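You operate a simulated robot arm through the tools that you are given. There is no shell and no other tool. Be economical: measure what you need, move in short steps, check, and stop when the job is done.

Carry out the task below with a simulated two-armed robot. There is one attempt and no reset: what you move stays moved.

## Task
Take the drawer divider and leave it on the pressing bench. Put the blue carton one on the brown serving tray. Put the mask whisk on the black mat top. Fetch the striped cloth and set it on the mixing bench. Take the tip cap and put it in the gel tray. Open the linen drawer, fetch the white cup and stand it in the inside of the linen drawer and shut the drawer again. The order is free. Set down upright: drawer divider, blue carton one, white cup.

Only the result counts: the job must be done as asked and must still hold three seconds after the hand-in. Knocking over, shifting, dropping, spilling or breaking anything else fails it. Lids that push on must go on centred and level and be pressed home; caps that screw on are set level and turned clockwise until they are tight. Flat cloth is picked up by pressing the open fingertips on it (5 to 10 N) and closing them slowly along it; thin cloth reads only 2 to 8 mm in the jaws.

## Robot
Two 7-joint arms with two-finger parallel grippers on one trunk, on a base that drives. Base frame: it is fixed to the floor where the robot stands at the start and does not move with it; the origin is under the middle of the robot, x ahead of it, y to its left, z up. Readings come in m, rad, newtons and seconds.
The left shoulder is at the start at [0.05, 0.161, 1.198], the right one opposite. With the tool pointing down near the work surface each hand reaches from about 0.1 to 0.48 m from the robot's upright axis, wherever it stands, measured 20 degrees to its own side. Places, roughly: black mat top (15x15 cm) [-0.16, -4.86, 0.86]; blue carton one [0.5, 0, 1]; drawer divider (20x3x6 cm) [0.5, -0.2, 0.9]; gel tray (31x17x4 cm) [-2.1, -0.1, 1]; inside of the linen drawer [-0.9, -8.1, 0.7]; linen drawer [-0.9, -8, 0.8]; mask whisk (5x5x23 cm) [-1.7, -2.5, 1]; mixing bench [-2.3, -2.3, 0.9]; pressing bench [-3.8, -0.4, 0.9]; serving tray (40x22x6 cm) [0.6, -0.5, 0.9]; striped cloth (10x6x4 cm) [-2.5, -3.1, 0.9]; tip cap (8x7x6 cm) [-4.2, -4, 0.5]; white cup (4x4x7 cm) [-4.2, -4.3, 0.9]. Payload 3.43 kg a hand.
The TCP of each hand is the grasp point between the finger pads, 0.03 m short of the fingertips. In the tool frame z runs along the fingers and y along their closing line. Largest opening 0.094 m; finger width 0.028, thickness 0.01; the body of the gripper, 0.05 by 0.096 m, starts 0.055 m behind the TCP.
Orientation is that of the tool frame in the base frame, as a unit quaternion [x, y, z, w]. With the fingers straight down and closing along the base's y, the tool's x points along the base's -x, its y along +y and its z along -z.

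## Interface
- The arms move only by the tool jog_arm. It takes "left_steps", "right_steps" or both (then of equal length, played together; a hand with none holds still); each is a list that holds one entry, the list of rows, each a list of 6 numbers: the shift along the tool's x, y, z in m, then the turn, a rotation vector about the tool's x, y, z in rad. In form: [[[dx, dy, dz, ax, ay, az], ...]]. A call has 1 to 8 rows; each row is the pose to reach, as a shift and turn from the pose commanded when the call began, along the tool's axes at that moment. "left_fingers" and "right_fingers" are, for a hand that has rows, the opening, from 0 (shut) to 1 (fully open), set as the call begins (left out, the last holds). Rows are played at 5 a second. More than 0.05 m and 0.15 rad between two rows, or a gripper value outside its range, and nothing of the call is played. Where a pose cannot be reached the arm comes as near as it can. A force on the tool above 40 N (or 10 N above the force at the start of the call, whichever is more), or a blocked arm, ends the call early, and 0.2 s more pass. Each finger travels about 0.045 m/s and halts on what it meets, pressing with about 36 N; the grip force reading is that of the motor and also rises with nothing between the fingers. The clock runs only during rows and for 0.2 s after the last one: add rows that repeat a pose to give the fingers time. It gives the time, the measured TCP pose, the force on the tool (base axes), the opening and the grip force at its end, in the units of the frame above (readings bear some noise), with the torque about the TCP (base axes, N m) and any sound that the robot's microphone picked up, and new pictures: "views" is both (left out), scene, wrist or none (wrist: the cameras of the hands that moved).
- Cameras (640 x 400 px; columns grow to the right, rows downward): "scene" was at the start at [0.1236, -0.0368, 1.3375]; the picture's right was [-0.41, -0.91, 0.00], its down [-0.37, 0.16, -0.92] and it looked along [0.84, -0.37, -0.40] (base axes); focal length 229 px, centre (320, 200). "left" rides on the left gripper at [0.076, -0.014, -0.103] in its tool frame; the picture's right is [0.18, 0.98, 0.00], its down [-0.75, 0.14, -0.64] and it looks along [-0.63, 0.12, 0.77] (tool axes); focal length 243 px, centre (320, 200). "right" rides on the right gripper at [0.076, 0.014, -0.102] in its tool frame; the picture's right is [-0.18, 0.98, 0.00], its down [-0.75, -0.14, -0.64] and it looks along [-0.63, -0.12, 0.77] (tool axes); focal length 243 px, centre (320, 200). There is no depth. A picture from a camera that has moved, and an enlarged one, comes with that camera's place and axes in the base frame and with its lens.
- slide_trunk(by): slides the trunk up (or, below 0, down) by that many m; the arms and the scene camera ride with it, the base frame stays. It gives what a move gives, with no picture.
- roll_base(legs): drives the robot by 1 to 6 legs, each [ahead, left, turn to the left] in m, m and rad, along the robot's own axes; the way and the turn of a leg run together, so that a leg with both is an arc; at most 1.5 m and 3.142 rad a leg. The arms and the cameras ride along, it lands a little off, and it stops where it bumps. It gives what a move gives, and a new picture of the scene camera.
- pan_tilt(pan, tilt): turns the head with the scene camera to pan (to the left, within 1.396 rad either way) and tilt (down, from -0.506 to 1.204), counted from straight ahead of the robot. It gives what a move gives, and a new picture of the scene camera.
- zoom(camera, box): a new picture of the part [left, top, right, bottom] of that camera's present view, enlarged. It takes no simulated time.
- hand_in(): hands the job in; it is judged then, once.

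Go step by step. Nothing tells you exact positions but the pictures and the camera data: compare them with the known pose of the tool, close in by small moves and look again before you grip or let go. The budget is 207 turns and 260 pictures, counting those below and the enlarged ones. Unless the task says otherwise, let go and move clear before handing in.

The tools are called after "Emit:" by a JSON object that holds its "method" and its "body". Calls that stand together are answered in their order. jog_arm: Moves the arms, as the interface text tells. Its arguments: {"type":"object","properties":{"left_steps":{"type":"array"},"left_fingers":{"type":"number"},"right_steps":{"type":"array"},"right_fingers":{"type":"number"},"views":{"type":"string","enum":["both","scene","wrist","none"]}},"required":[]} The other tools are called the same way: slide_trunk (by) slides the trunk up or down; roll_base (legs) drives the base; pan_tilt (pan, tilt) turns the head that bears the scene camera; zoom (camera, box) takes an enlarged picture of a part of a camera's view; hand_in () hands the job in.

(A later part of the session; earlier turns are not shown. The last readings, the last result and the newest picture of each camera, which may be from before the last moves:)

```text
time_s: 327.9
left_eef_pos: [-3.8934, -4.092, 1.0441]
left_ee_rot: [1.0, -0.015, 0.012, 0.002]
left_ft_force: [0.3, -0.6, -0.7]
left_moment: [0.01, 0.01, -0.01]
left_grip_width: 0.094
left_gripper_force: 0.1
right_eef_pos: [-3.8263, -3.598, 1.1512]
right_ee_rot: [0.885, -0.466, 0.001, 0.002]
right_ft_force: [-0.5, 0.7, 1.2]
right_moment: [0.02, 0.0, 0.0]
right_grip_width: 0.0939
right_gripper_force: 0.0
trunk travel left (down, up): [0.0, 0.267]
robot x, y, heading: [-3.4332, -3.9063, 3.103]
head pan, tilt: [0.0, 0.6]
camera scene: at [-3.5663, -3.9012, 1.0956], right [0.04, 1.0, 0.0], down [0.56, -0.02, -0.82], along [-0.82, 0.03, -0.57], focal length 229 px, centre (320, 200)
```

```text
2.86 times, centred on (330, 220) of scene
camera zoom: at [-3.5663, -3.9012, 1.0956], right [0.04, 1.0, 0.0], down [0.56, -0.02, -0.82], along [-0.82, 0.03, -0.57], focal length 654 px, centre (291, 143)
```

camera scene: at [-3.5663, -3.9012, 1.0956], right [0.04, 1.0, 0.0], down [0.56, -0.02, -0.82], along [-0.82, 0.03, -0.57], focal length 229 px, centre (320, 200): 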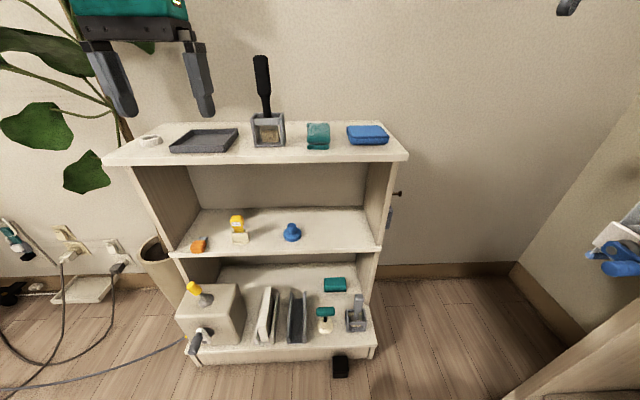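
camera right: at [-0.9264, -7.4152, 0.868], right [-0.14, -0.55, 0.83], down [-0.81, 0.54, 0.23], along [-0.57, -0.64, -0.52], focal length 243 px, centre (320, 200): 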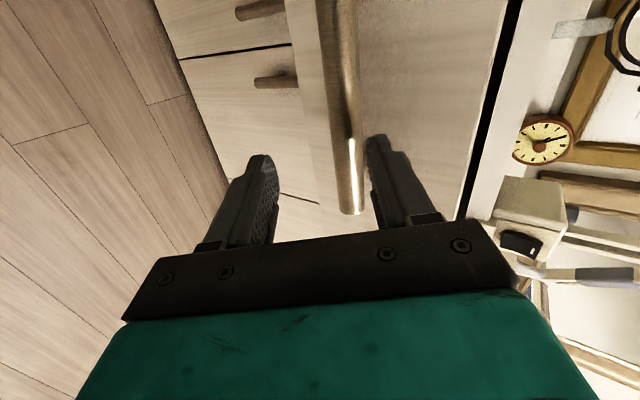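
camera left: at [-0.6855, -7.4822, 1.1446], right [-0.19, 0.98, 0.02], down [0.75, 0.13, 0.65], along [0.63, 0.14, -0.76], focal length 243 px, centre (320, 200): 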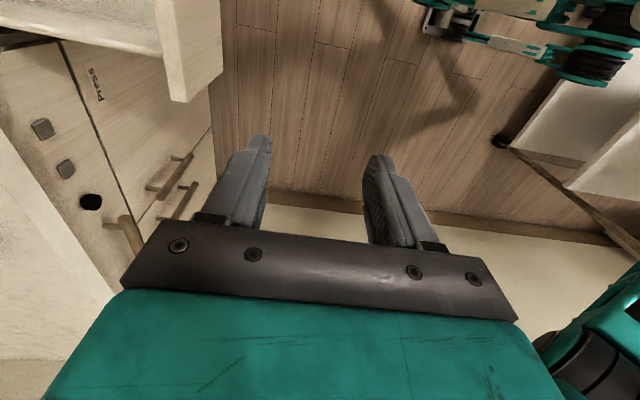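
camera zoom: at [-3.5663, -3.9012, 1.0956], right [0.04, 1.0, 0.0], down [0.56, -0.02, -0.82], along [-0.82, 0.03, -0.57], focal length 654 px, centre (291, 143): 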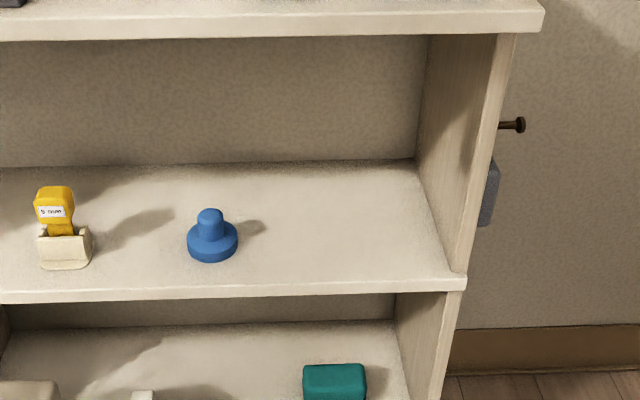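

The cap is a flanged disc with a knob, about 10 cm inside the middle shelf near y≈-3.98. I'll lower the left hand in front of the shelf, then pitch it in.

Emit:
{"method": "jog_arm", "body": {"left_steps": [[[0.01, -0.015, 0.045, 0, 0, 0], [0.02, -0.03, 0.09, 0, 0, 0], [0.02, -0.045, 0.135, 0, 0, 0], [0.02, -0.06, 0.18, 0, 0, 0], [0.02, -0.075, 0.225, 0, 0, 0], [0.02, -0.09, 0.27, 0, 0, 0], [0.02, -0.1, 0.315, 0, 0, 0], [0.02, -0.11, 0.36, 0, 0, 0]]], "views": "none"}}

Emit:
{"method": "jog_arm", "body": {"left_steps": [[[0, 0, 0, 0, -0.14, 0], [0, 0, 0, 0, -0.28, 0], [0, 0, 0, 0, -0.42, 0], [0, 0, 0, 0, -0.56, 0], [0, 0, 0, 0, -0.7, 0], [0, 0, 0, 0, -0.8, 0]]]}}

```text
time_s: 329.7
left_eef_pos: [-3.8625, -3.9843, 0.6845]
left_ee_rot: [1.0, -0.015, 0.011, 0.003]
left_ft_force: [0.2, -0.1, -0.1]
left_moment: [0.02, 0.0, -0.04]
left_grip_width: 0.094
left_gripper_force: 0.0
right_eef_pos: [-3.8264, -3.5973, 1.1514]
right_ee_rot: [0.885, -0.466, 0.001, 0.001]
right_ft_force: [-0.1, -0.5, 0.3]
right_moment: [0.01, 0.02, 0.02]
right_grip_width: 0.0944
right_gripper_force: 0.1
trunk travel left (down, up): [0.0, 0.267]
robot x, y, heading: [-3.4354, -3.9031, 3.101]
head pan, tilt: [0.0, 0.6]
```

```text
time_s: 331.1
left_eef_pos: [-3.8615, -3.9853, 0.6834]
left_ee_rot: [0.925, -0.015, -0.38, -0.004]
left_ft_force: [0.3, -0.5, -0.2]
left_moment: [0.0, -0.01, -0.01]
left_grip_width: 0.094
left_gripper_force: 0.0
right_eef_pos: [-3.8273, -3.5977, 1.1512]
right_ee_rot: [0.885, -0.466, 0.0, 0.002]
right_ft_force: [0.4, -0.7, 0.1]
right_moment: [-0.03, -0.01, 0.02]
right_grip_width: 0.0943
right_gripper_force: 0.1
trunk travel left (down, up): [0.0, 0.267]
robot x, y, heading: [-3.4397, -3.908, 3.102]
head pan, tilt: [0.0, 0.6]
camera scene: at [-3.5663, -3.9012, 1.0956], right [0.04, 1.0, 0.0], down [0.56, -0.02, -0.83], along [-0.82, 0.03, -0.56], focal length 229 px, centre (320, 200)
camera left: at [-3.7345, -3.9744, 0.7039], right [0.1, -0.99, -0.12], down [-0.09, -0.13, 0.99], along [-0.99, -0.09, -0.1], focal length 243 px, centre (320, 200)
```

scene: 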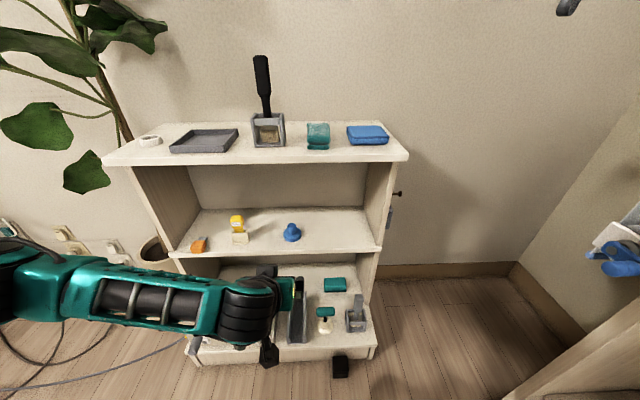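
left: 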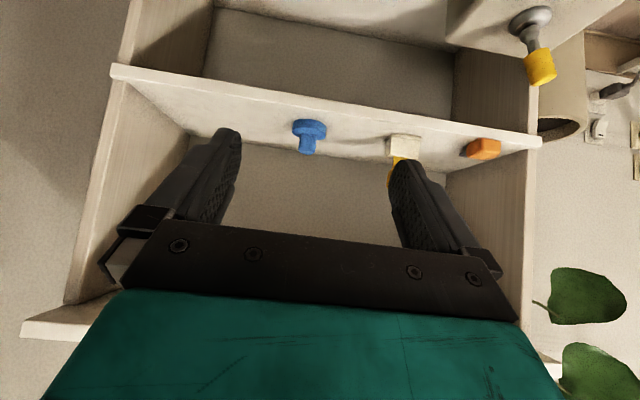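

Triangulating from both cameras gives the cap flange at (-4.164, -3.978, 0.536), with its knob top near z 0.578. I'll roll in 0.12 and close most of the distance.

Emit:
{"method": "roll_base", "body": {"legs": [[0.12, 0, 0]]}}

Emit:
{"method": "jog_arm", "body": {"left_steps": [[[-0.01, 0, 0.035, 0, 0, 0], [-0.02, 0, 0.07, 0, 0, 0], [-0.035, 0, 0.105, 0, 0, 0], [-0.047, 0, 0.13, 0, 0, 0], [-0.047, 0, 0.13, 0, 0, 0]]], "left_fingers": 0.75}}

```text
time_s: 332.4
left_eef_pos: [-3.9818, -3.9801, 0.6837]
left_ee_rot: [0.926, -0.015, -0.378, -0.003]
left_ft_force: [-1.0, 0.6, -1.2]
left_moment: [0.03, -0.02, 0.01]
left_grip_width: 0.0938
left_gripper_force: 0.0
right_eef_pos: [-3.9462, -3.5932, 1.1518]
right_ee_rot: [0.885, -0.466, 0.001, 0.001]
right_ft_force: [0.5, -0.1, -0.5]
right_moment: [-0.01, 0.0, -0.02]
right_grip_width: 0.0942
right_gripper_force: 0.2
trunk travel left (down, up): [0.0, 0.267]
robot x, y, heading: [-3.5584, -3.9061, 3.1]
head pan, tilt: [0.0, 0.6]
camera scene: at [-3.6857, -3.8965, 1.0956], right [0.04, 1.0, 0.0], down [0.56, -0.02, -0.82], along [-0.82, 0.03, -0.57], focal length 229 px, centre (320, 200)
```

scene: 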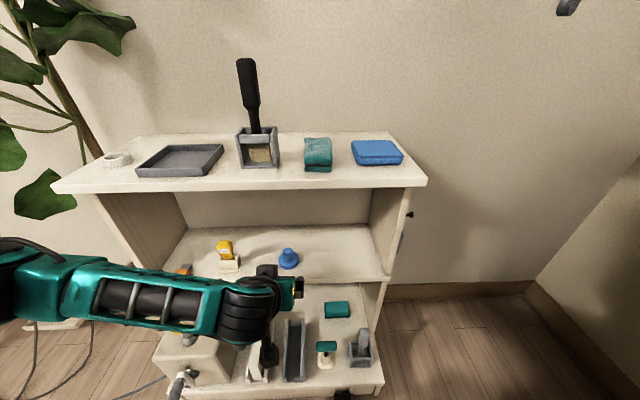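

```text
time_s: 333.6
left_eef_pos: [-4.1052, -3.9761, 0.6258]
left_ee_rot: [0.925, -0.015, -0.379, -0.003]
left_ft_force: [0.5, 0.1, 0.3]
left_moment: [-0.02, 0.0, -0.03]
left_grip_width: 0.0703
left_gripper_force: 0.0
right_eef_pos: [-3.9448, -3.5944, 1.15]
right_ee_rot: [0.885, -0.466, 0.001, 0.002]
right_ft_force: [0.3, 0.1, -0.2]
right_moment: [0.03, 0.02, 0.01]
right_grip_width: 0.0939
right_gripper_force: 0.0
trunk travel left (down, up): [0.0, 0.267]
robot x, y, heading: [-3.5561, -3.9031, 3.1]
head pan, tilt: [0.0, 0.6]
camera scene: at [-3.6856, -3.8965, 1.0956], right [0.04, 1.0, 0.0], down [0.56, -0.02, -0.83], along [-0.82, 0.03, -0.56], focal length 229 px, centre (320, 200)
camera left: at [-3.9778, -3.9666, 0.6453], right [0.1, -0.99, -0.12], down [-0.09, -0.13, 0.99], along [-0.99, -0.09, -0.1], focal length 243 px, centre (320, 200)
```

scene: 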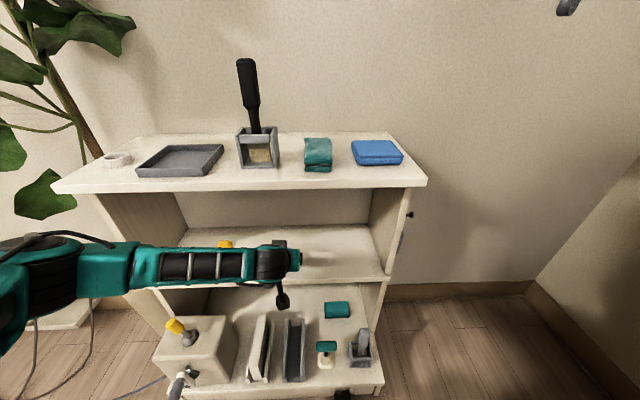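
left: 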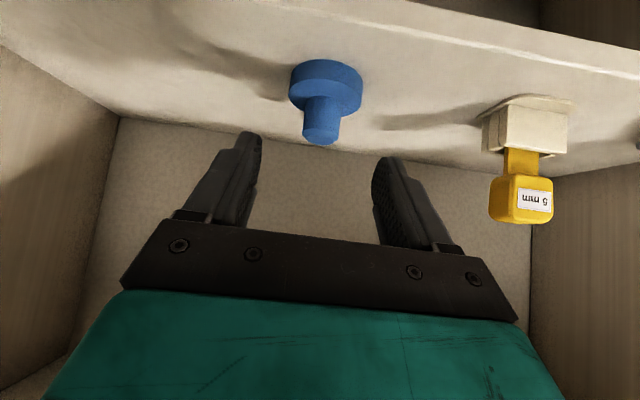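

Consistent: knob top at z 0.575, y -3.978. I'll go in the last 6 cm along the tool axis and close on the knob.

Emit:
{"method": "jog_arm", "body": {"left_steps": [[[0, 0.003, 0.02, 0, 0, 0], [0, 0.003, 0.04, 0, 0, 0], [0, 0.003, 0.055, 0, 0, 0], [0, 0.003, 0.061, 0, 0, 0], [0, 0.003, 0.061, 0, 0, 0]]], "views": "wrist"}}

Emit:
{"method": "jog_arm", "body": {"left_steps": [[[0, 0, 0, 0, 0, 0], [0, 0, 0, 0, 0, 0], [0, 0, 0, 0, 0, 0], [0, 0, 0, 0, 0, 0]]], "left_fingers": 0, "views": "wrist"}}

```text
time_s: 334.8
left_eef_pos: [-4.1481, -3.9799, 0.5803]
left_ee_rot: [0.926, -0.016, -0.378, -0.003]
left_ft_force: [-0.2, 0.9, -0.7]
left_moment: [0.0, -0.01, 0.0]
left_grip_width: 0.0705
left_gripper_force: 0.0
right_eef_pos: [-3.9454, -3.5934, 1.1506]
right_ee_rot: [0.885, -0.466, 0.001, 0.002]
right_ft_force: [-0.4, 0.5, 0.1]
right_moment: [-0.01, -0.02, 0.0]
right_grip_width: 0.0939
right_gripper_force: 0.1
trunk travel left (down, up): [0.0, 0.267]
robot x, y, heading: [-3.5601, -3.9052, 3.102]
head pan, tilt: [0.0, 0.6]
camera left: at [-4.0211, -3.9691, 0.6015], right [0.1, -0.99, -0.12], down [-0.09, -0.13, 0.99], along [-0.99, -0.09, -0.1], focal length 243 px, centre (320, 200)
```

left: 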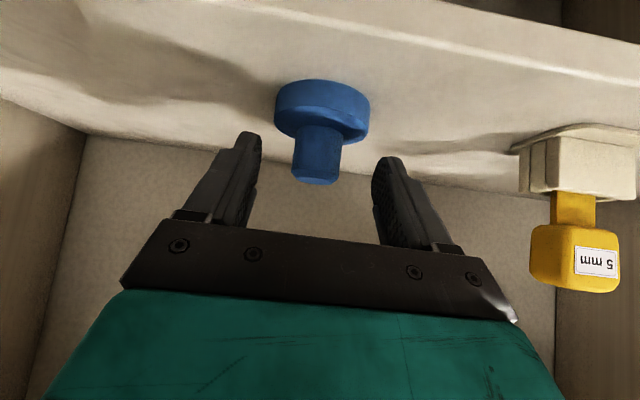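

```text
time_s: 335.8
left_eef_pos: [-4.1469, -3.979, 0.5815]
left_ee_rot: [0.926, -0.015, -0.377, -0.003]
left_ft_force: [-0.3, 0.0, 0.3]
left_moment: [0.02, -0.01, 0.02]
left_grip_width: 0.0281
left_gripper_force: 35.8
right_eef_pos: [-3.9446, -3.5925, 1.1505]
right_ee_rot: [0.885, -0.466, 0.001, 0.002]
right_ft_force: [1.1, -0.4, -0.5]
right_moment: [0.02, 0.0, 0.0]
right_grip_width: 0.0941
right_gripper_force: 0.1
trunk travel left (down, up): [0.0, 0.267]
robot x, y, heading: [-3.5577, -3.9012, 3.107]
head pan, tilt: [0.0, 0.6]
camera left: at [-4.021, -3.969, 0.6017], right [0.1, -0.99, -0.12], down [-0.09, -0.13, 0.99], along [-0.99, -0.09, -0.1], focal length 243 px, centre (320, 200)
```

left: 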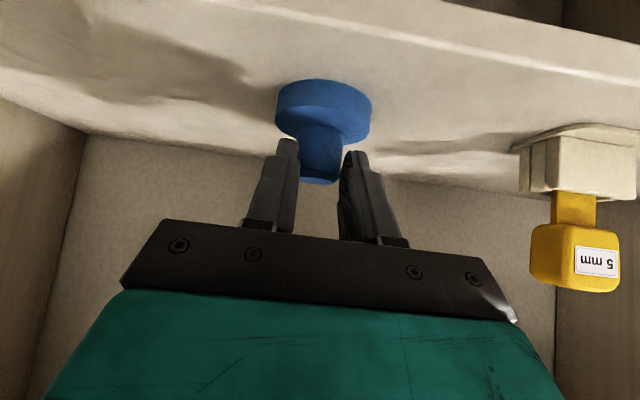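

The knob is held. I'll lift 4 cm and check it comes along.

Emit:
{"method": "jog_arm", "body": {"left_steps": [[[-0.007, 0, -0.007, 0, 0, 0], [-0.014, 0, -0.014, 0, 0, 0], [-0.021, 0, -0.021, 0, 0, 0], [-0.028, 0, -0.028, 0, 0, 0]]], "views": "wrist"}}

```text
time_s: 336.8
left_eef_pos: [-4.1487, -3.9769, 0.6195]
left_ee_rot: [0.926, -0.015, -0.378, -0.003]
left_ft_force: [0.7, -0.3, 0.0]
left_moment: [0.0, 0.0, 0.0]
left_grip_width: 0.0274
left_gripper_force: 36.3
right_eef_pos: [-3.9447, -3.5929, 1.1514]
right_ee_rot: [0.884, -0.467, 0.001, 0.001]
right_ft_force: [0.4, 0.1, -0.6]
right_moment: [-0.04, 0.01, 0.01]
right_grip_width: 0.0943
right_gripper_force: 0.0
trunk travel left (down, up): [0.0, 0.267]
robot x, y, heading: [-3.5577, -3.8979, 3.104]
head pan, tilt: [0.0, 0.6]
camera left: at [-4.0223, -3.9673, 0.6408], right [0.1, -0.99, -0.12], down [-0.09, -0.13, 0.99], along [-0.99, -0.09, -0.11], focal length 243 px, centre (320, 200)
```

left: 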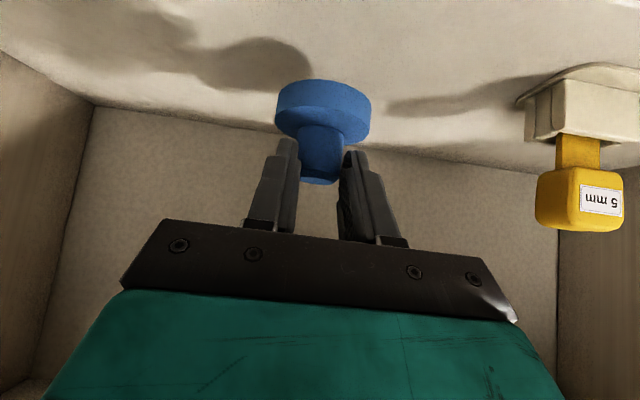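

The cap lifts cleanly. Backing out, raising the trunk and tucking the left hand high.

Emit:
{"method": "roll_base", "body": {"legs": [[-0.4, 0, 0]]}}

Emit:
{"method": "slide_trunk", "body": {"by": 0.225}}

Emit:
{"method": "jog_arm", "body": {"left_steps": [[[-0.013, 0, -0.04, 0, 0, 0], [-0.026, 0, -0.08, 0, 0, 0], [-0.039, 0, -0.12, 0, 0, 0], [-0.052, 0, -0.16, 0, 0, 0], [-0.065, 0, -0.2, 0, 0, 0], [-0.078, 0, -0.24, 0, 0, 0], [-0.091, 0, -0.28, 0, 0, 0], [-0.104, 0, -0.319, 0, 0, 0]]], "views": "scene"}}

```text
time_s: 339.3
left_eef_pos: [-3.7477, -3.9962, 0.6201]
left_ee_rot: [0.925, -0.011, -0.379, -0.002]
left_ft_force: [0.3, 0.4, 0.3]
left_moment: [0.02, -0.01, 0.0]
left_grip_width: 0.0266
left_gripper_force: 35.9
right_eef_pos: [-3.5486, -3.6108, 1.1511]
right_ee_rot: [0.886, -0.463, 0.001, 0.002]
right_ft_force: [-0.3, 0.0, 0.7]
right_moment: [-0.02, -0.01, 0.01]
right_grip_width: 0.0939
right_gripper_force: 0.1
trunk travel left (down, up): [0.0, 0.267]
robot x, y, heading: [-3.154, -3.9191, 3.109]
head pan, tilt: [0.0, 0.6]
camera scene: at [-3.2851, -3.9118, 1.0956], right [0.03, 1.0, 0.0], down [0.56, -0.02, -0.83], along [-0.82, 0.03, -0.56], focal length 229 px, centre (320, 200)
```

scene: 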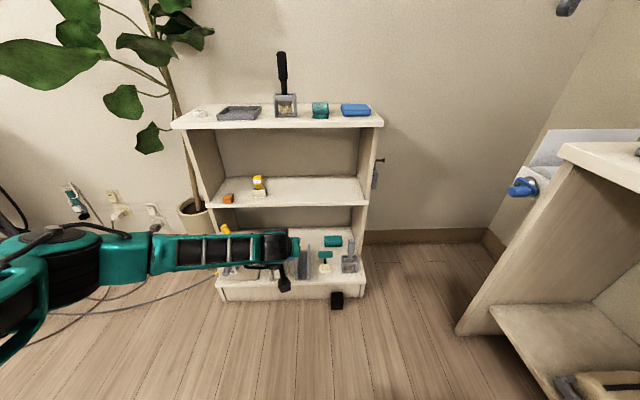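

```text
time_s: 341.6
left_eef_pos: [-3.7486, -3.9959, 0.8453]
left_ee_rot: [0.926, -0.011, -0.378, -0.002]
left_ft_force: [0.2, -0.9, -0.6]
left_moment: [0.0, 0.0, -0.01]
left_grip_width: 0.0261
left_gripper_force: 36.0
right_eef_pos: [-3.5463, -3.6106, 1.3761]
right_ee_rot: [0.886, -0.464, 0.001, 0.002]
right_ft_force: [0.0, -0.1, -0.3]
right_moment: [0.02, 0.04, -0.01]
right_grip_width: 0.0938
right_gripper_force: 0.1
trunk travel left (down, up): [-0.225, 0.042]
robot x, y, heading: [-3.1567, -3.9197, 3.106]
head pan, tilt: [0.0, 0.6]
```

```text
time_s: 343.4
left_eef_pos: [-3.5945, -3.9998, 1.1453]
left_ee_rot: [0.926, -0.012, -0.378, -0.002]
left_ft_force: [1.0, 0.3, -0.5]
left_moment: [-0.01, -0.01, 0.01]
left_grip_width: 0.0253
left_gripper_force: 35.6
right_eef_pos: [-3.5477, -3.6103, 1.3762]
right_ee_rot: [0.886, -0.463, 0.001, 0.002]
right_ft_force: [-0.2, -0.4, -0.5]
right_moment: [0.01, 0.0, -0.02]
right_grip_width: 0.0941
right_gripper_force: 0.0
trunk travel left (down, up): [-0.225, 0.042]
robot x, y, heading: [-3.1541, -3.9173, 3.111]
head pan, tilt: [0.0, 0.6]
camera scene: at [-3.2847, -3.9117, 1.3206], right [0.03, 1.0, 0.0], down [0.56, -0.02, -0.83], along [-0.82, 0.03, -0.56], focal length 229 px, centre (320, 200)
```

scene: 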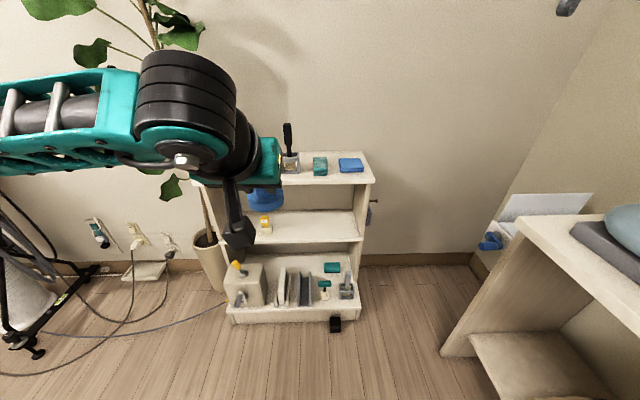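

The grip width is slowly shrinking, so the knob may be creeping out of the fingertips. Checking.

Emit:
{"method": "zoom", "body": {"camera": "left", "box": [220, 40, 440, 240]}}

```text
2.00 times, centred on (330, 140) of left
camera zoom: at [-3.4684, -3.9885, 1.1656], right [0.11, -0.99, -0.12], down [-0.09, -0.13, 0.99], along [-0.99, -0.1, -0.11], focal length 485 px, centre (300, 320)
```

zoom: 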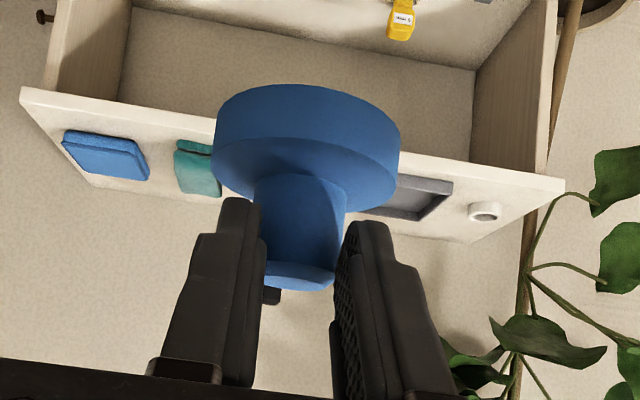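

The fingertips hold the knob off-centre and it's creeping. I'll return it to its spot on the middle shelf right away and regrip it deeper.

Emit:
{"method": "jog_arm", "body": {"left_steps": [[[0.015, 0, 0.045, 0, 0, 0], [0.03, 0, 0.09, 0, 0, 0], [0.044, 0, 0.135, 0, 0, 0], [0.058, 0, 0.18, 0, 0, 0], [0.072, 0, 0.225, 0, 0, 0], [0.086, 0, 0.27, 0, 0, 0], [0.104, 0, 0.315, 0, 0, 0]]], "views": "none"}}

Emit:
{"method": "slide_trunk", "body": {"by": -0.225}}

Emit:
{"method": "roll_base", "body": {"legs": [[0.4, 0, 0]]}}

Emit:
{"method": "zoom", "body": {"camera": "left", "box": [200, 40, 460, 260]}}

```text
time_s: 345.0
left_eef_pos: [-3.7467, -3.9961, 0.8471]
left_ee_rot: [0.925, -0.014, -0.379, -0.003]
left_ft_force: [-1.0, 0.6, -0.4]
left_moment: [0.02, -0.02, 0.01]
left_grip_width: 0.0247
left_gripper_force: 35.9
right_eef_pos: [-3.5477, -3.6104, 1.3759]
right_ee_rot: [0.887, -0.463, 0.002, 0.0]
right_ft_force: [0.6, 0.7, -0.4]
right_moment: [0.0, -0.03, 0.01]
right_grip_width: 0.094
right_gripper_force: 0.0
trunk travel left (down, up): [-0.225, 0.042]
robot x, y, heading: [-3.157, -3.914, 3.109]
head pan, tilt: [0.0, 0.6]
```

```text
time_s: 347.4
left_eef_pos: [-3.7464, -3.9965, 0.6218]
left_ee_rot: [0.926, -0.011, -0.378, -0.002]
left_ft_force: [0.2, -0.6, 0.7]
left_moment: [0.01, 0.0, 0.01]
left_grip_width: 0.0239
left_gripper_force: 36.2
right_eef_pos: [-3.5473, -3.6105, 1.1508]
right_ee_rot: [0.886, -0.464, 0.001, 0.002]
right_ft_force: [0.5, -0.9, 0.3]
right_moment: [-0.03, 0.0, -0.01]
right_grip_width: 0.0941
right_gripper_force: 0.2
trunk travel left (down, up): [0.0, 0.267]
robot x, y, heading: [-3.1578, -3.9156, 3.107]
head pan, tilt: [0.0, 0.6]
```

```text
time_s: 349.9
left_eef_pos: [-4.152, -3.9861, 0.6217]
left_ee_rot: [0.926, -0.011, -0.378, -0.001]
left_ft_force: [-0.2, 0.3, -0.9]
left_moment: [0.0, 0.0, -0.03]
left_grip_width: 0.0231
left_gripper_force: 36.1
right_eef_pos: [-3.955, -3.5994, 1.1497]
right_ee_rot: [0.887, -0.462, 0.002, 0.002]
right_ft_force: [-0.6, 0.6, -0.9]
right_moment: [0.0, 0.0, -0.02]
right_grip_width: 0.0938
right_gripper_force: 0.1
trunk travel left (down, up): [0.0, 0.267]
robot x, y, heading: [-3.5607, -3.9023, 3.111]
head pan, tilt: [0.0, 0.6]
camera scene: at [-3.6907, -3.8997, 1.0956], right [0.03, 1.0, 0.0], down [0.56, -0.02, -0.82], along [-0.82, 0.02, -0.57], focal length 229 px, centre (320, 200)
```

scene: 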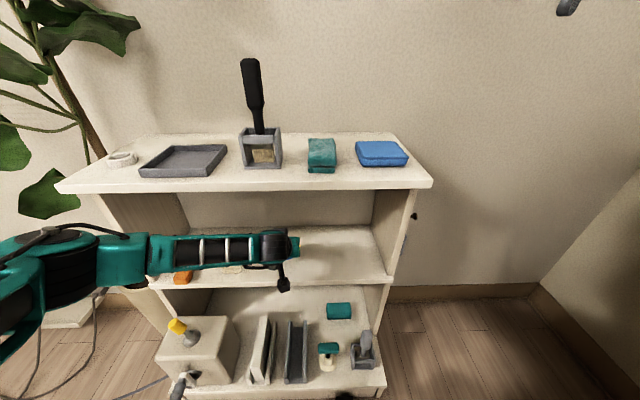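

```text
1.82 times, centred on (330, 150) of left
camera zoom: at [-4.0246, -3.9748, 0.6432], right [0.11, -0.99, -0.12], down [-0.09, -0.13, 0.99], along [-0.99, -0.1, -0.1], focal length 441 px, centre (302, 291)
```

zoom: 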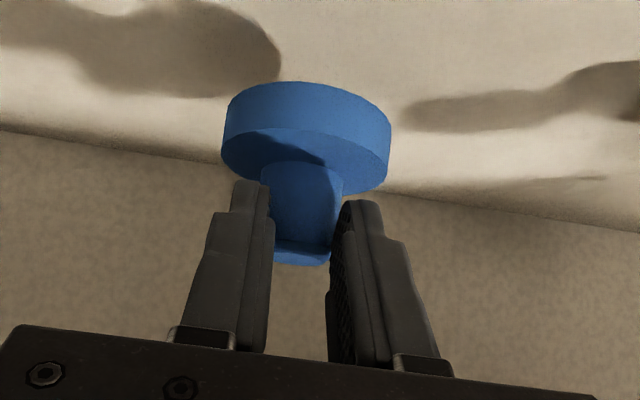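

Still held and back over its spot. Lowering to the shelf.

Emit:
{"method": "jog_arm", "body": {"left_steps": [[[0.012, 0, 0.012, 0, 0, 0], [0.02, 0, 0.02, 0, 0, 0], [0.023, 0, 0.023, 0, 0, 0], [0.026, 0, 0.026, 0, 0, 0], [0.029, 0, 0.029, 0, 0, 0]]], "views": "wrist"}}

```text
time_s: 351.1
left_eef_pos: [-4.1511, -3.9854, 0.5818]
left_ee_rot: [0.925, -0.011, -0.379, -0.001]
left_ft_force: [-0.1, -0.4, -0.4]
left_moment: [0.0, 0.0, -0.04]
left_grip_width: 0.0227
left_gripper_force: 35.9
right_eef_pos: [-3.9544, -3.5989, 1.1507]
right_ee_rot: [0.887, -0.461, 0.002, 0.001]
right_ft_force: [-0.2, -0.8, 1.8]
right_moment: [-0.01, 0.0, -0.03]
right_grip_width: 0.0939
right_gripper_force: 0.1
trunk travel left (down, up): [0.0, 0.267]
robot x, y, heading: [-3.5617, -3.9035, 3.114]
head pan, tilt: [0.0, 0.6]
camera left: at [-4.0242, -3.9747, 0.6025], right [0.11, -0.99, -0.12], down [-0.09, -0.13, 0.99], along [-0.99, -0.1, -0.1], focal length 243 px, centre (320, 200)
```

left: 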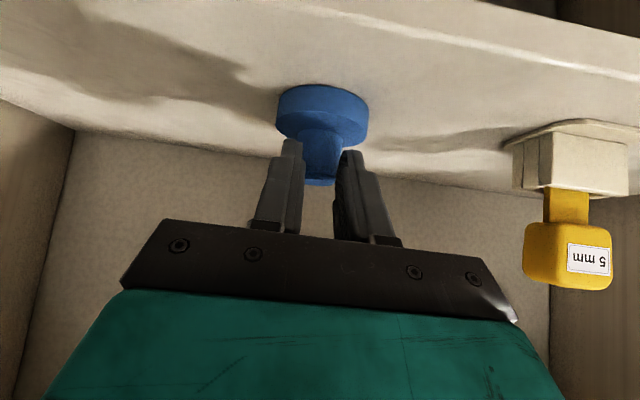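

Emit:
{"method": "jog_arm", "body": {"left_steps": [[[0.002, 0, 0.002, 0, 0, 0], [0.004, 0, 0.004, 0, 0, 0], [0.006, 0, 0.006, 0, 0, 0]]], "views": "none"}}

```text
time_s: 352.0
left_eef_pos: [-4.153, -3.9858, 0.5806]
left_ee_rot: [0.923, -0.009, -0.384, -0.002]
left_ft_force: [5.2, -2.2, 13.0]
left_moment: [-0.01, 0.25, 0.09]
left_grip_width: 0.0222
left_gripper_force: 35.9
right_eef_pos: [-3.952, -3.6003, 1.1505]
right_ee_rot: [0.887, -0.462, 0.0, 0.001]
right_ft_force: [-0.3, 0.1, -0.9]
right_moment: [0.06, -0.02, 0.0]
right_grip_width: 0.094
right_gripper_force: 0.0
trunk travel left (down, up): [0.0, 0.267]
robot x, y, heading: [-3.5609, -3.9056, 3.112]
head pan, tilt: [0.0, 0.6]
stopped in row 3 (left hand): the force on the tool passed its limit (the readings are from after the stop); the commanded pose is now the measured one
```

The cap is back on the shelf. I'll open, back off a little, and make the tool steeper so the pads can cover the whole knob.

Emit:
{"method": "jog_arm", "body": {"left_steps": [[[0, 0, 0, 0, 0, 0], [0, 0, 0, 0, 0, 0], [0, 0, 0, 0, 0, 0], [0, 0, -0.025, 0, 0, 0], [0, 0, -0.05, 0, 0, 0], [0, 0, -0.06, 0, 0.13, 0], [0, 0, -0.06, 0, 0.26, 0], [0, 0, -0.06, 0, 0.4, 0]]], "left_fingers": 0.7}}

```text
time_s: 353.8
left_eef_pos: [-4.1103, -3.9866, 0.6194]
left_ee_rot: [0.982, -0.009, -0.189, 0.0]
left_ft_force: [-0.6, 0.7, 0.6]
left_moment: [-0.03, 0.02, 0.03]
left_grip_width: 0.0659
left_gripper_force: 0.0
right_eef_pos: [-3.9536, -3.5994, 1.1509]
right_ee_rot: [0.887, -0.462, 0.001, 0.002]
right_ft_force: [0.5, -0.5, -0.3]
right_moment: [-0.01, 0.0, -0.02]
right_grip_width: 0.0941
right_gripper_force: 0.1
trunk travel left (down, up): [0.0, 0.267]
robot x, y, heading: [-3.5579, -3.8991, 3.113]
head pan, tilt: [0.0, 0.6]
camera scene: at [-3.6903, -3.8999, 1.0956], right [0.03, 1.0, 0.0], down [0.56, -0.02, -0.83], along [-0.82, 0.02, -0.56], focal length 229 px, centre (320, 200)
camera left: at [-4.0005, -3.9744, 0.6873], right [0.15, -0.99, -0.06], down [-0.46, -0.13, 0.88], along [-0.87, -0.1, -0.48], focal length 243 px, centre (320, 200)
```

scene: 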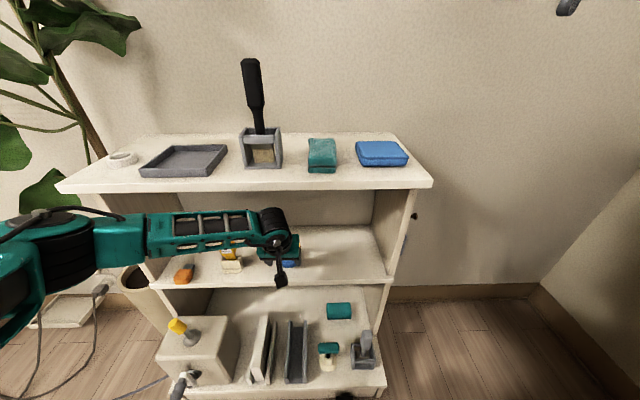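
left: 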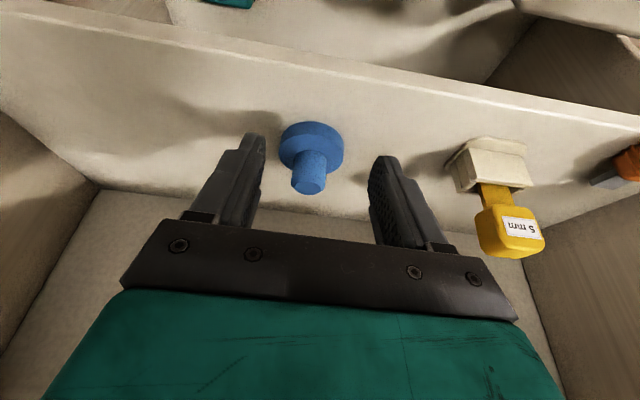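

The cap is centred at about (-4.169, -3.983). I'll move in with the steeper tool and close again.

Emit:
{"method": "jog_arm", "body": {"left_steps": [[[-0.0337, -0.0027, 0, 0, 0, 0], [-0.0337, -0.0027, 0.02, 0, 0, 0], [-0.0337, -0.0027, 0.04, 0, 0, 0], [-0.0337, -0.0027, 0.0515, 0, 0, 0], [-0.0337, -0.0027, 0.0515, 0, 0, 0]]], "views": "wrist"}}

```text
time_s: 355.0
left_eef_pos: [-4.1596, -3.984, 0.5846]
left_ee_rot: [0.982, -0.009, -0.191, 0.001]
left_ft_force: [0.4, -0.4, -0.5]
left_moment: [0.02, 0.02, 0.02]
left_grip_width: 0.0659
left_gripper_force: 0.1
right_eef_pos: [-3.9525, -3.5998, 1.151]
right_ee_rot: [0.887, -0.462, 0.001, 0.002]
right_ft_force: [-0.4, 0.5, 0.3]
right_moment: [0.01, -0.02, -0.01]
right_grip_width: 0.0941
right_gripper_force: 0.2
trunk travel left (down, up): [0.0, 0.267]
robot x, y, heading: [-3.5596, -3.9029, 3.116]
head pan, tilt: [0.0, 0.6]
camera left: at [-4.0513, -3.9713, 0.6514], right [0.15, -0.99, -0.06], down [-0.46, -0.13, 0.88], along [-0.87, -0.1, -0.48], focal length 243 px, centre (320, 200)
```

left: 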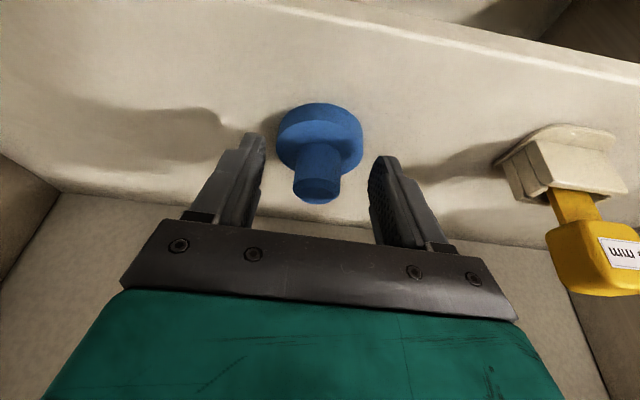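

The knob is about 6 mm further in than I took it. Nudging forward and then closing.

Emit:
{"method": "jog_arm", "body": {"left_steps": [[[-0.004, 0, 0.002, 0, 0, 0], [-0.007, 0, 0.004, 0, 0, 0], [-0.007, 0, 0.004, 0, 0, 0]]], "views": "none"}}

Emit:
{"method": "jog_arm", "body": {"left_steps": [[[0, 0, 0, 0, 0, 0], [0, 0, 0, 0, 0, 0], [0, 0, 0, 0, 0, 0], [0, 0, 0, 0, 0, 0], [0, 0, 0, 0, 0, 0]]], "left_fingers": 0, "views": "wrist"}}

```text
time_s: 355.8
left_eef_pos: [-4.1675, -3.9822, 0.5806]
left_ee_rot: [0.982, -0.01, -0.19, 0.0]
left_ft_force: [-0.5, -0.6, 0.8]
left_moment: [0.01, -0.01, 0.02]
left_grip_width: 0.0657
left_gripper_force: 0.0
right_eef_pos: [-3.9534, -3.5998, 1.1513]
right_ee_rot: [0.887, -0.461, 0.002, 0.002]
right_ft_force: [-0.1, 0.3, 0.1]
right_moment: [0.03, -0.03, -0.03]
right_grip_width: 0.094
right_gripper_force: 0.0
trunk travel left (down, up): [0.0, 0.267]
robot x, y, heading: [-3.5603, -3.9066, 3.114]
head pan, tilt: [0.0, 0.6]
```

```text
time_s: 357.0
left_eef_pos: [-4.168, -3.9821, 0.5818]
left_ee_rot: [0.982, -0.01, -0.189, 0.0]
left_ft_force: [0.1, -0.5, -0.4]
left_moment: [-0.01, 0.04, 0.02]
left_grip_width: 0.0292
left_gripper_force: 36.2
right_eef_pos: [-3.9531, -3.5989, 1.1516]
right_ee_rot: [0.887, -0.462, 0.001, 0.002]
right_ft_force: [-1.2, 0.0, 0.8]
right_moment: [0.02, -0.01, -0.02]
right_grip_width: 0.0938
right_gripper_force: 0.1
trunk travel left (down, up): [0.0, 0.267]
robot x, y, heading: [-3.5604, -3.9032, 3.112]
head pan, tilt: [0.0, 0.6]
camera left: at [-4.0586, -3.9711, 0.6497], right [0.15, -0.99, -0.06], down [-0.46, -0.13, 0.88], along [-0.87, -0.1, -0.48], focal length 243 px, centre (320, 200)
```

left: 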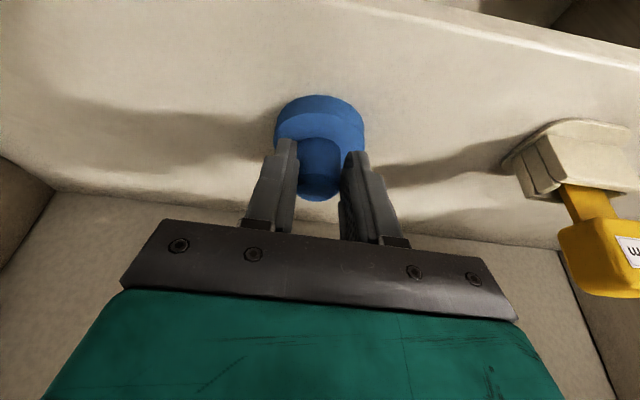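

Now 29 mm, fully on the knob. Lifting and watching for creep.

Emit:
{"method": "jog_arm", "body": {"left_steps": [[[-0.004, 0, -0.0093, 0, 0, 0], [-0.0075, 0, -0.0186, 0, 0, 0], [-0.011, 0, -0.028, 0, 0, 0], [-0.0148, 0, -0.0372, 0, 0, 0], [-0.0148, 0, -0.0372, 0, 0, 0], [-0.0148, 0, -0.0372, 0, 0, 0], [-0.0148, 0, -0.0372, 0, 0, 0], [-0.0148, 0, -0.0372, 0, 0, 0]]], "views": "none"}}

Emit:
{"method": "roll_base", "body": {"legs": [[-0.4, 0, 0]]}}

```text
time_s: 358.8
left_eef_pos: [-4.1687, -3.9838, 0.6236]
left_ee_rot: [0.982, -0.01, -0.19, 0.001]
left_ft_force: [-0.2, -0.1, -0.5]
left_moment: [0.0, -0.05, -0.01]
left_grip_width: 0.0286
left_gripper_force: 36.0
right_eef_pos: [-3.9539, -3.5996, 1.1507]
right_ee_rot: [0.887, -0.461, 0.001, 0.002]
right_ft_force: [0.5, 0.8, -0.8]
right_moment: [-0.02, 0.03, 0.03]
right_grip_width: 0.0939
right_gripper_force: 0.2
trunk travel left (down, up): [0.0, 0.267]
robot x, y, heading: [-3.5616, -3.9058, 3.112]
head pan, tilt: [0.0, 0.6]
```

```text
time_s: 361.3
left_eef_pos: [-3.7664, -3.9938, 0.623]
left_ee_rot: [0.982, -0.01, -0.189, 0.0]
left_ft_force: [0.7, -0.4, 0.0]
left_moment: [-0.02, -0.01, 0.02]
left_grip_width: 0.0287
left_gripper_force: 36.0
right_eef_pos: [-3.5523, -3.6114, 1.1507]
right_ee_rot: [0.887, -0.462, 0.001, 0.001]
right_ft_force: [0.2, 0.1, 0.3]
right_moment: [0.0, 0.0, 0.01]
right_grip_width: 0.094
right_gripper_force: 0.0
trunk travel left (down, up): [0.0, 0.267]
robot x, y, heading: [-3.1614, -3.9167, 3.114]
head pan, tilt: [0.0, 0.6]
camera scene: at [-3.289, -3.9114, 1.0956], right [0.03, 1.0, 0.0], down [0.56, -0.02, -0.83], along [-0.82, 0.02, -0.56], focal length 229 px, centre (320, 200)
```

scene: 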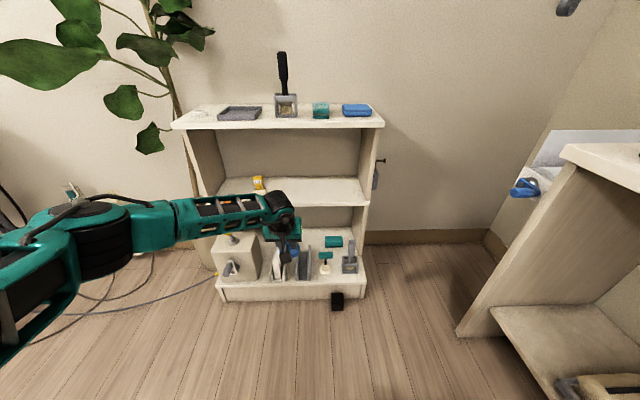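

The grip is steady at 28.7 mm. I'll raise the trunk partly, tuck the left hand, and move to the bench with the striped cloth.

Emit:
{"method": "slide_trunk", "body": {"by": 0.125}}

Emit:
{"method": "jog_arm", "body": {"left_steps": [[[0, 0, -0.04, 0, 0, 0], [0, 0, -0.08, 0, 0, 0], [0, 0, -0.12, 0, 0, 0], [0, 0, -0.16, 0, 0, 0], [0, 0, -0.2, 0, 0, 0], [0, 0, -0.24, 0, 0, 0], [0, 0, -0.28, 0, 0, 0], [0, 0, -0.32, 0, 0, 0]]], "right_steps": [[[0, 0, 0.01, 0, 0, 0], [0, 0, 0.02, 0, 0, 0], [0, 0, 0.03, 0, 0, 0], [0, 0, 0.04, 0, 0, 0], [0, 0, 0.05, 0, 0, 0], [0, 0, 0.06, 0, 0, 0], [0, 0, 0.07, 0, 0, 0], [0, 0, 0.08, 0, 0, 0]]], "views": "none"}}

Emit:
{"method": "roll_base", "body": {"legs": [[-0.5, 0, 0], [0, 0.0, -1.54]]}}

```text
time_s: 362.8
left_eef_pos: [-3.7672, -3.9935, 0.7481]
left_ee_rot: [0.982, -0.01, -0.19, 0.001]
left_ft_force: [0.1, -1.6, 0.6]
left_moment: [-0.02, 0.01, -0.02]
left_grip_width: 0.0287
left_gripper_force: 36.0
right_eef_pos: [-3.5529, -3.6113, 1.2749]
right_ee_rot: [0.887, -0.461, 0.001, 0.003]
right_ft_force: [-0.6, 0.3, 0.8]
right_moment: [-0.01, -0.02, -0.02]
right_grip_width: 0.0941
right_gripper_force: 0.0
trunk travel left (down, up): [-0.125, 0.142]
robot x, y, heading: [-3.1587, -3.9168, 3.115]
head pan, tilt: [0.0, 0.6]
```

```text
time_s: 364.6
left_eef_pos: [-3.6446, -3.9945, 1.0458]
left_ee_rot: [0.982, -0.011, -0.19, 0.0]
left_ft_force: [-0.1, -0.1, -0.4]
left_moment: [0.02, -0.01, 0.0]
left_grip_width: 0.0281
left_gripper_force: 35.6
right_eef_pos: [-3.5511, -3.612, 1.1951]
right_ee_rot: [0.887, -0.462, 0.002, 0.002]
right_ft_force: [0.2, -0.3, 0.9]
right_moment: [0.0, 0.0, 0.02]
right_grip_width: 0.0938
right_gripper_force: 0.1
trunk travel left (down, up): [-0.125, 0.142]
robot x, y, heading: [-3.1558, -3.9177, 3.113]
head pan, tilt: [0.0, 0.6]
```

```text
time_s: 371.3
left_eef_pos: [-2.7647, -3.4472, 1.0466]
left_ee_rot: [0.704, -0.684, -0.138, -0.131]
left_ft_force: [0.2, 0.6, -0.1]
left_moment: [0.02, -0.01, 0.01]
left_grip_width: 0.028
left_gripper_force: 35.6
right_eef_pos: [-2.3771, -3.5216, 1.1946]
right_ee_rot: [-0.324, 0.946, 0.0, -0.002]
right_ft_force: [-0.3, 0.6, -0.9]
right_moment: [-0.02, 0.01, -0.02]
right_grip_width: 0.0941
right_gripper_force: 0.1
trunk travel left (down, up): [-0.125, 0.142]
robot x, y, heading: [-2.6633, -3.93, 1.592]
head pan, tilt: [0.0, 0.6]
camera scene: at [-2.6651, -3.7998, 1.2206], right [1.0, 0.02, 0.0], down [0.01, -0.56, -0.83], along [-0.02, 0.82, -0.56], focal length 229 px, centre (320, 200)
```

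scene: 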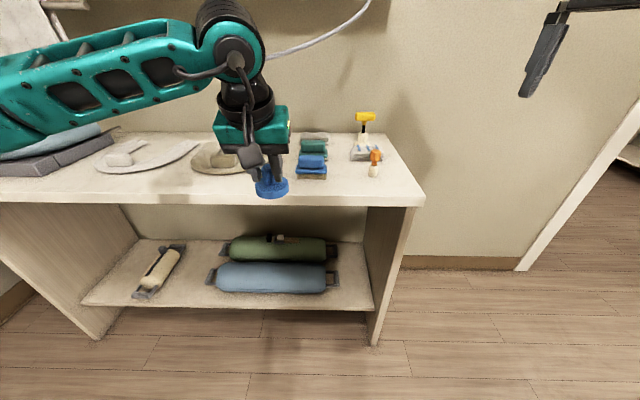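

The cap holds. Zooming on the bench for the cloth.

Emit:
{"method": "zoom", "body": {"camera": "scene", "box": [270, 100, 430, 210]}}

```text
3.64 times, centred on (350, 155) of scene
camera zoom: at [-2.6651, -3.7998, 1.2206], right [1.0, 0.02, 0.0], down [0.01, -0.56, -0.83], along [-0.02, 0.82, -0.56], focal length 832 px, centre (211, 364)
```

zoom: 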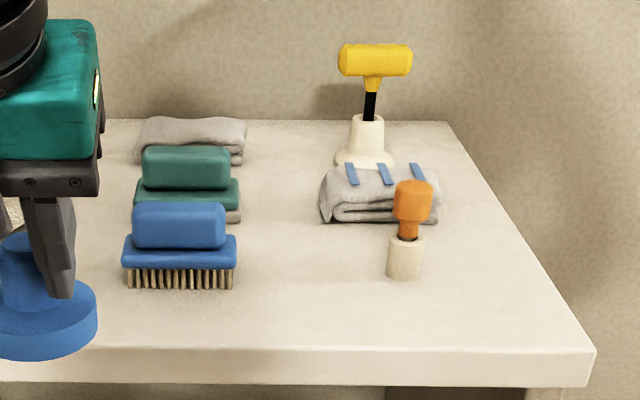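

The striped cloth is folded at about (-2.525, -3.06), between an orange stamp in front and a yellow hammer stand behind. I'll raise the left hand clear, roll in, and bring the right hand over the cloth's left half, closing along y.

Emit:
{"method": "jog_arm", "body": {"left_steps": [[[0.016, 0, -0.039, 0, 0, 0], [0.033, 0, -0.078, 0, 0, 0], [0.05, 0, -0.117, 0, 0, 0], [0.066, 0, -0.156, 0, 0, 0], [0.083, 0, -0.195, 0, 0, 0]]], "right_steps": [[[0, 0, 0, 0, 0, 0.13], [0, 0, 0, 0, 0, 0.26], [0, 0, 0, 0, 0, 0.39], [0, 0, 0, 0, 0, 0.52], [0, 0, 0, 0, 0, 0.66]]], "views": "none"}}

Emit:
{"method": "roll_base", "body": {"legs": [[0.3, 0, -0.02]]}}

```text
time_s: 372.5
left_eef_pos: [-2.7578, -3.5985, 1.1972]
left_ee_rot: [0.704, -0.684, -0.138, -0.131]
left_ft_force: [-0.5, -1.2, 0.5]
left_moment: [0.03, 0.03, -0.01]
left_grip_width: 0.0281
left_gripper_force: 35.9
right_eef_pos: [-2.3774, -3.5227, 1.1952]
right_ee_rot: [0.002, 1.0, -0.001, -0.003]
right_ft_force: [0.6, 0.2, 0.3]
right_moment: [0.03, -0.02, -0.02]
right_grip_width: 0.0939
right_gripper_force: 0.1
trunk travel left (down, up): [-0.125, 0.142]
robot x, y, heading: [-2.6599, -3.9344, 1.589]
head pan, tilt: [0.0, 0.6]
```

```text
time_s: 374.5
left_eef_pos: [-2.753, -3.2952, 1.1967]
left_ee_rot: [0.696, -0.692, -0.136, -0.132]
left_ft_force: [-0.3, 0.1, 0.9]
left_moment: [-0.05, -0.04, 0.0]
left_grip_width: 0.0277
left_gripper_force: 36.1
right_eef_pos: [-2.3691, -3.2297, 1.1951]
right_ee_rot: [0.012, 1.0, -0.001, -0.002]
right_ft_force: [-0.6, -0.1, 0.0]
right_moment: [0.02, 0.03, -0.01]
right_grip_width: 0.0941
right_gripper_force: 0.0
trunk travel left (down, up): [-0.125, 0.142]
robot x, y, heading: [-2.6628, -3.628, 1.562]
head pan, tilt: [0.0, 0.6]
camera scene: at [-2.6644, -3.4999, 1.2205], right [1.0, 0.0, 0.0], down [0.0, -0.57, -0.82], along [0.0, 0.82, -0.57], focal length 229 px, centre (320, 200)
```

scene: 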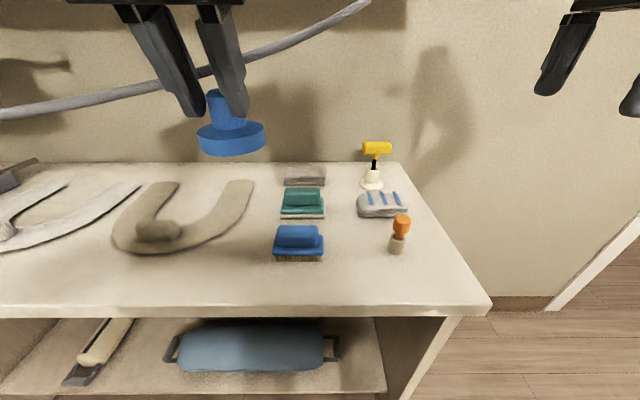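

The cloth centre is refined to (-2.53, -3.085). Moving the right hand over it and lowering partway.

Emit:
{"method": "jog_arm", "body": {"right_steps": [[[0.035, 0.028, 0, 0, 0, 0], [0.07, 0.056, 0, 0, 0, 0], [0.105, 0.084, 0, 0, 0, 0], [0.14, 0.112, 0, 0, 0, 0], [0.1745, 0.141, 0.01, 0, 0, 0], [0.1745, 0.141, 0.055, 0, 0, 0], [0.1745, 0.141, 0.1, 0, 0, 0], [0.1745, 0.141, 0.14, 0, 0, 0]]]}}

```text
time_s: 376.3
left_eef_pos: [-2.7521, -3.2968, 1.1978]
left_ee_rot: [0.696, -0.693, -0.136, -0.133]
left_ft_force: [0.5, 0.5, -0.2]
left_moment: [-0.03, -0.01, 0.01]
left_grip_width: 0.0279
left_gripper_force: 36.7
right_eef_pos: [-2.4953, -3.131, 1.0451]
right_ee_rot: [0.014, 1.0, 0.002, -0.002]
right_ft_force: [-0.6, 0.1, 0.2]
right_moment: [-0.01, 0.02, 0.01]
right_grip_width: 0.0942
right_gripper_force: 0.1
right hand out of reach, approached as far as the arm can: row 3, 4, 5, 6, 7, 8
trunk travel left (down, up): [-0.125, 0.142]
robot x, y, heading: [-2.6673, -3.6304, 1.565]
head pan, tilt: [0.0, 0.6]
camera scene: at [-2.6641, -3.5004, 1.2207], right [1.0, 0.0, 0.0], down [0.0, -0.56, -0.83], along [0.0, 0.83, -0.56], focal length 229 px, centre (320, 200)
camera right: at [-2.5699, -3.1135, 1.1473], right [0.21, 0.98, 0.0], down [0.75, -0.16, 0.64], along [0.62, -0.13, -0.77], focal length 243 px, centre (320, 200)
```

scene: 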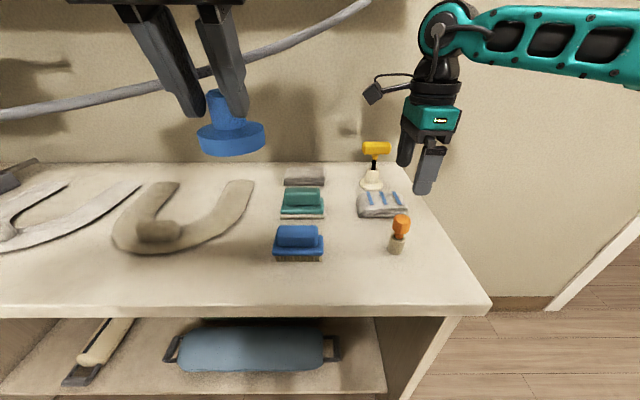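
right: 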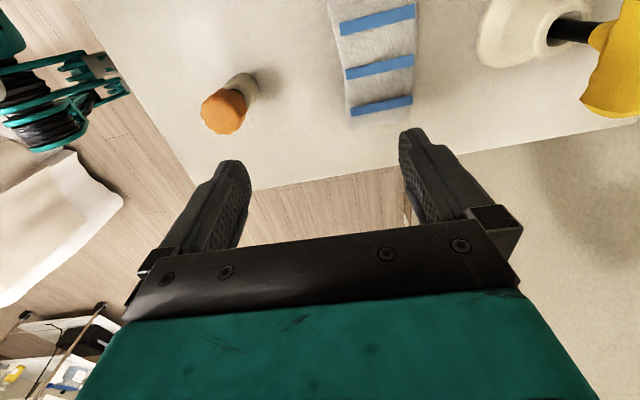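

The hand is at its reach limit, 5 cm short. I'll shift the base forward and left to centre it over the cloth at (-2.525, -3.073).

Emit:
{"method": "roll_base", "body": {"legs": [[0.058, 0.032, 0]]}}

Emit:
{"method": "zoom", "body": {"camera": "right", "box": [140, 0, 540, 260]}}

```text
time_s: 377.3
left_eef_pos: [-2.7827, -3.2368, 1.1966]
left_ee_rot: [0.695, -0.693, -0.136, -0.133]
left_ft_force: [0.0, 0.1, -0.6]
left_moment: [-0.05, 0.02, 0.02]
left_grip_width: 0.0278
left_gripper_force: 35.7
right_eef_pos: [-2.5261, -3.0725, 1.0452]
right_ee_rot: [0.012, 1.0, 0.0, -0.003]
right_ft_force: [-0.2, 0.3, -1.4]
right_moment: [0.01, 0.01, 0.03]
right_grip_width: 0.094
right_gripper_force: 0.0
trunk travel left (down, up): [-0.125, 0.142]
robot x, y, heading: [-2.6957, -3.5688, 1.568]
head pan, tilt: [0.0, 0.6]
camera scene: at [-2.6957, -3.442, 1.2205], right [1.0, 0.0, 0.0], down [0.0, -0.57, -0.82], along [0.0, 0.82, -0.57], focal length 229 px, centre (320, 200)
```

scene: 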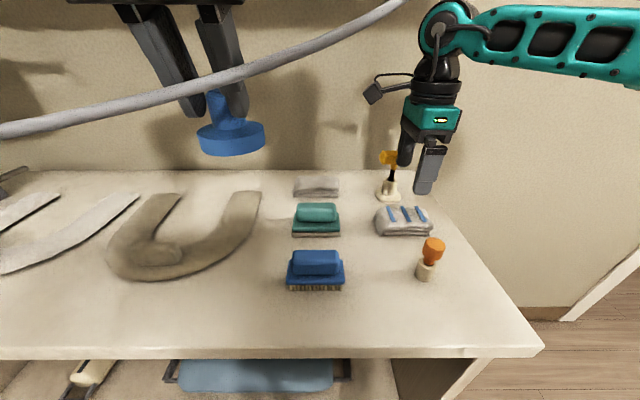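

```text
1.54 times, centred on (340, 130) of right
camera zoom: at [-2.6013, -3.0553, 1.1474], right [0.21, 0.98, 0.0], down [0.75, -0.16, 0.64], along [0.62, -0.13, -0.77], focal length 373 px, centre (289, 308)
```

zoom: 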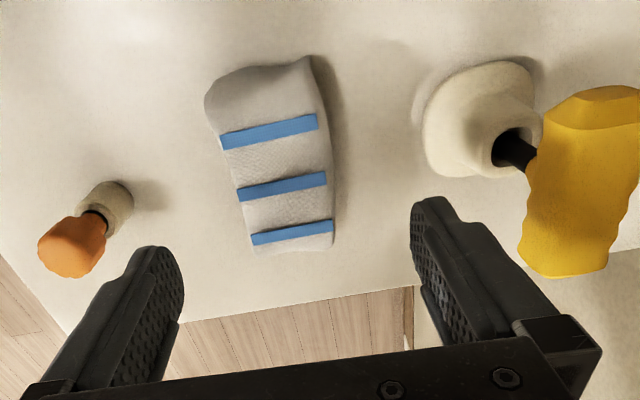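

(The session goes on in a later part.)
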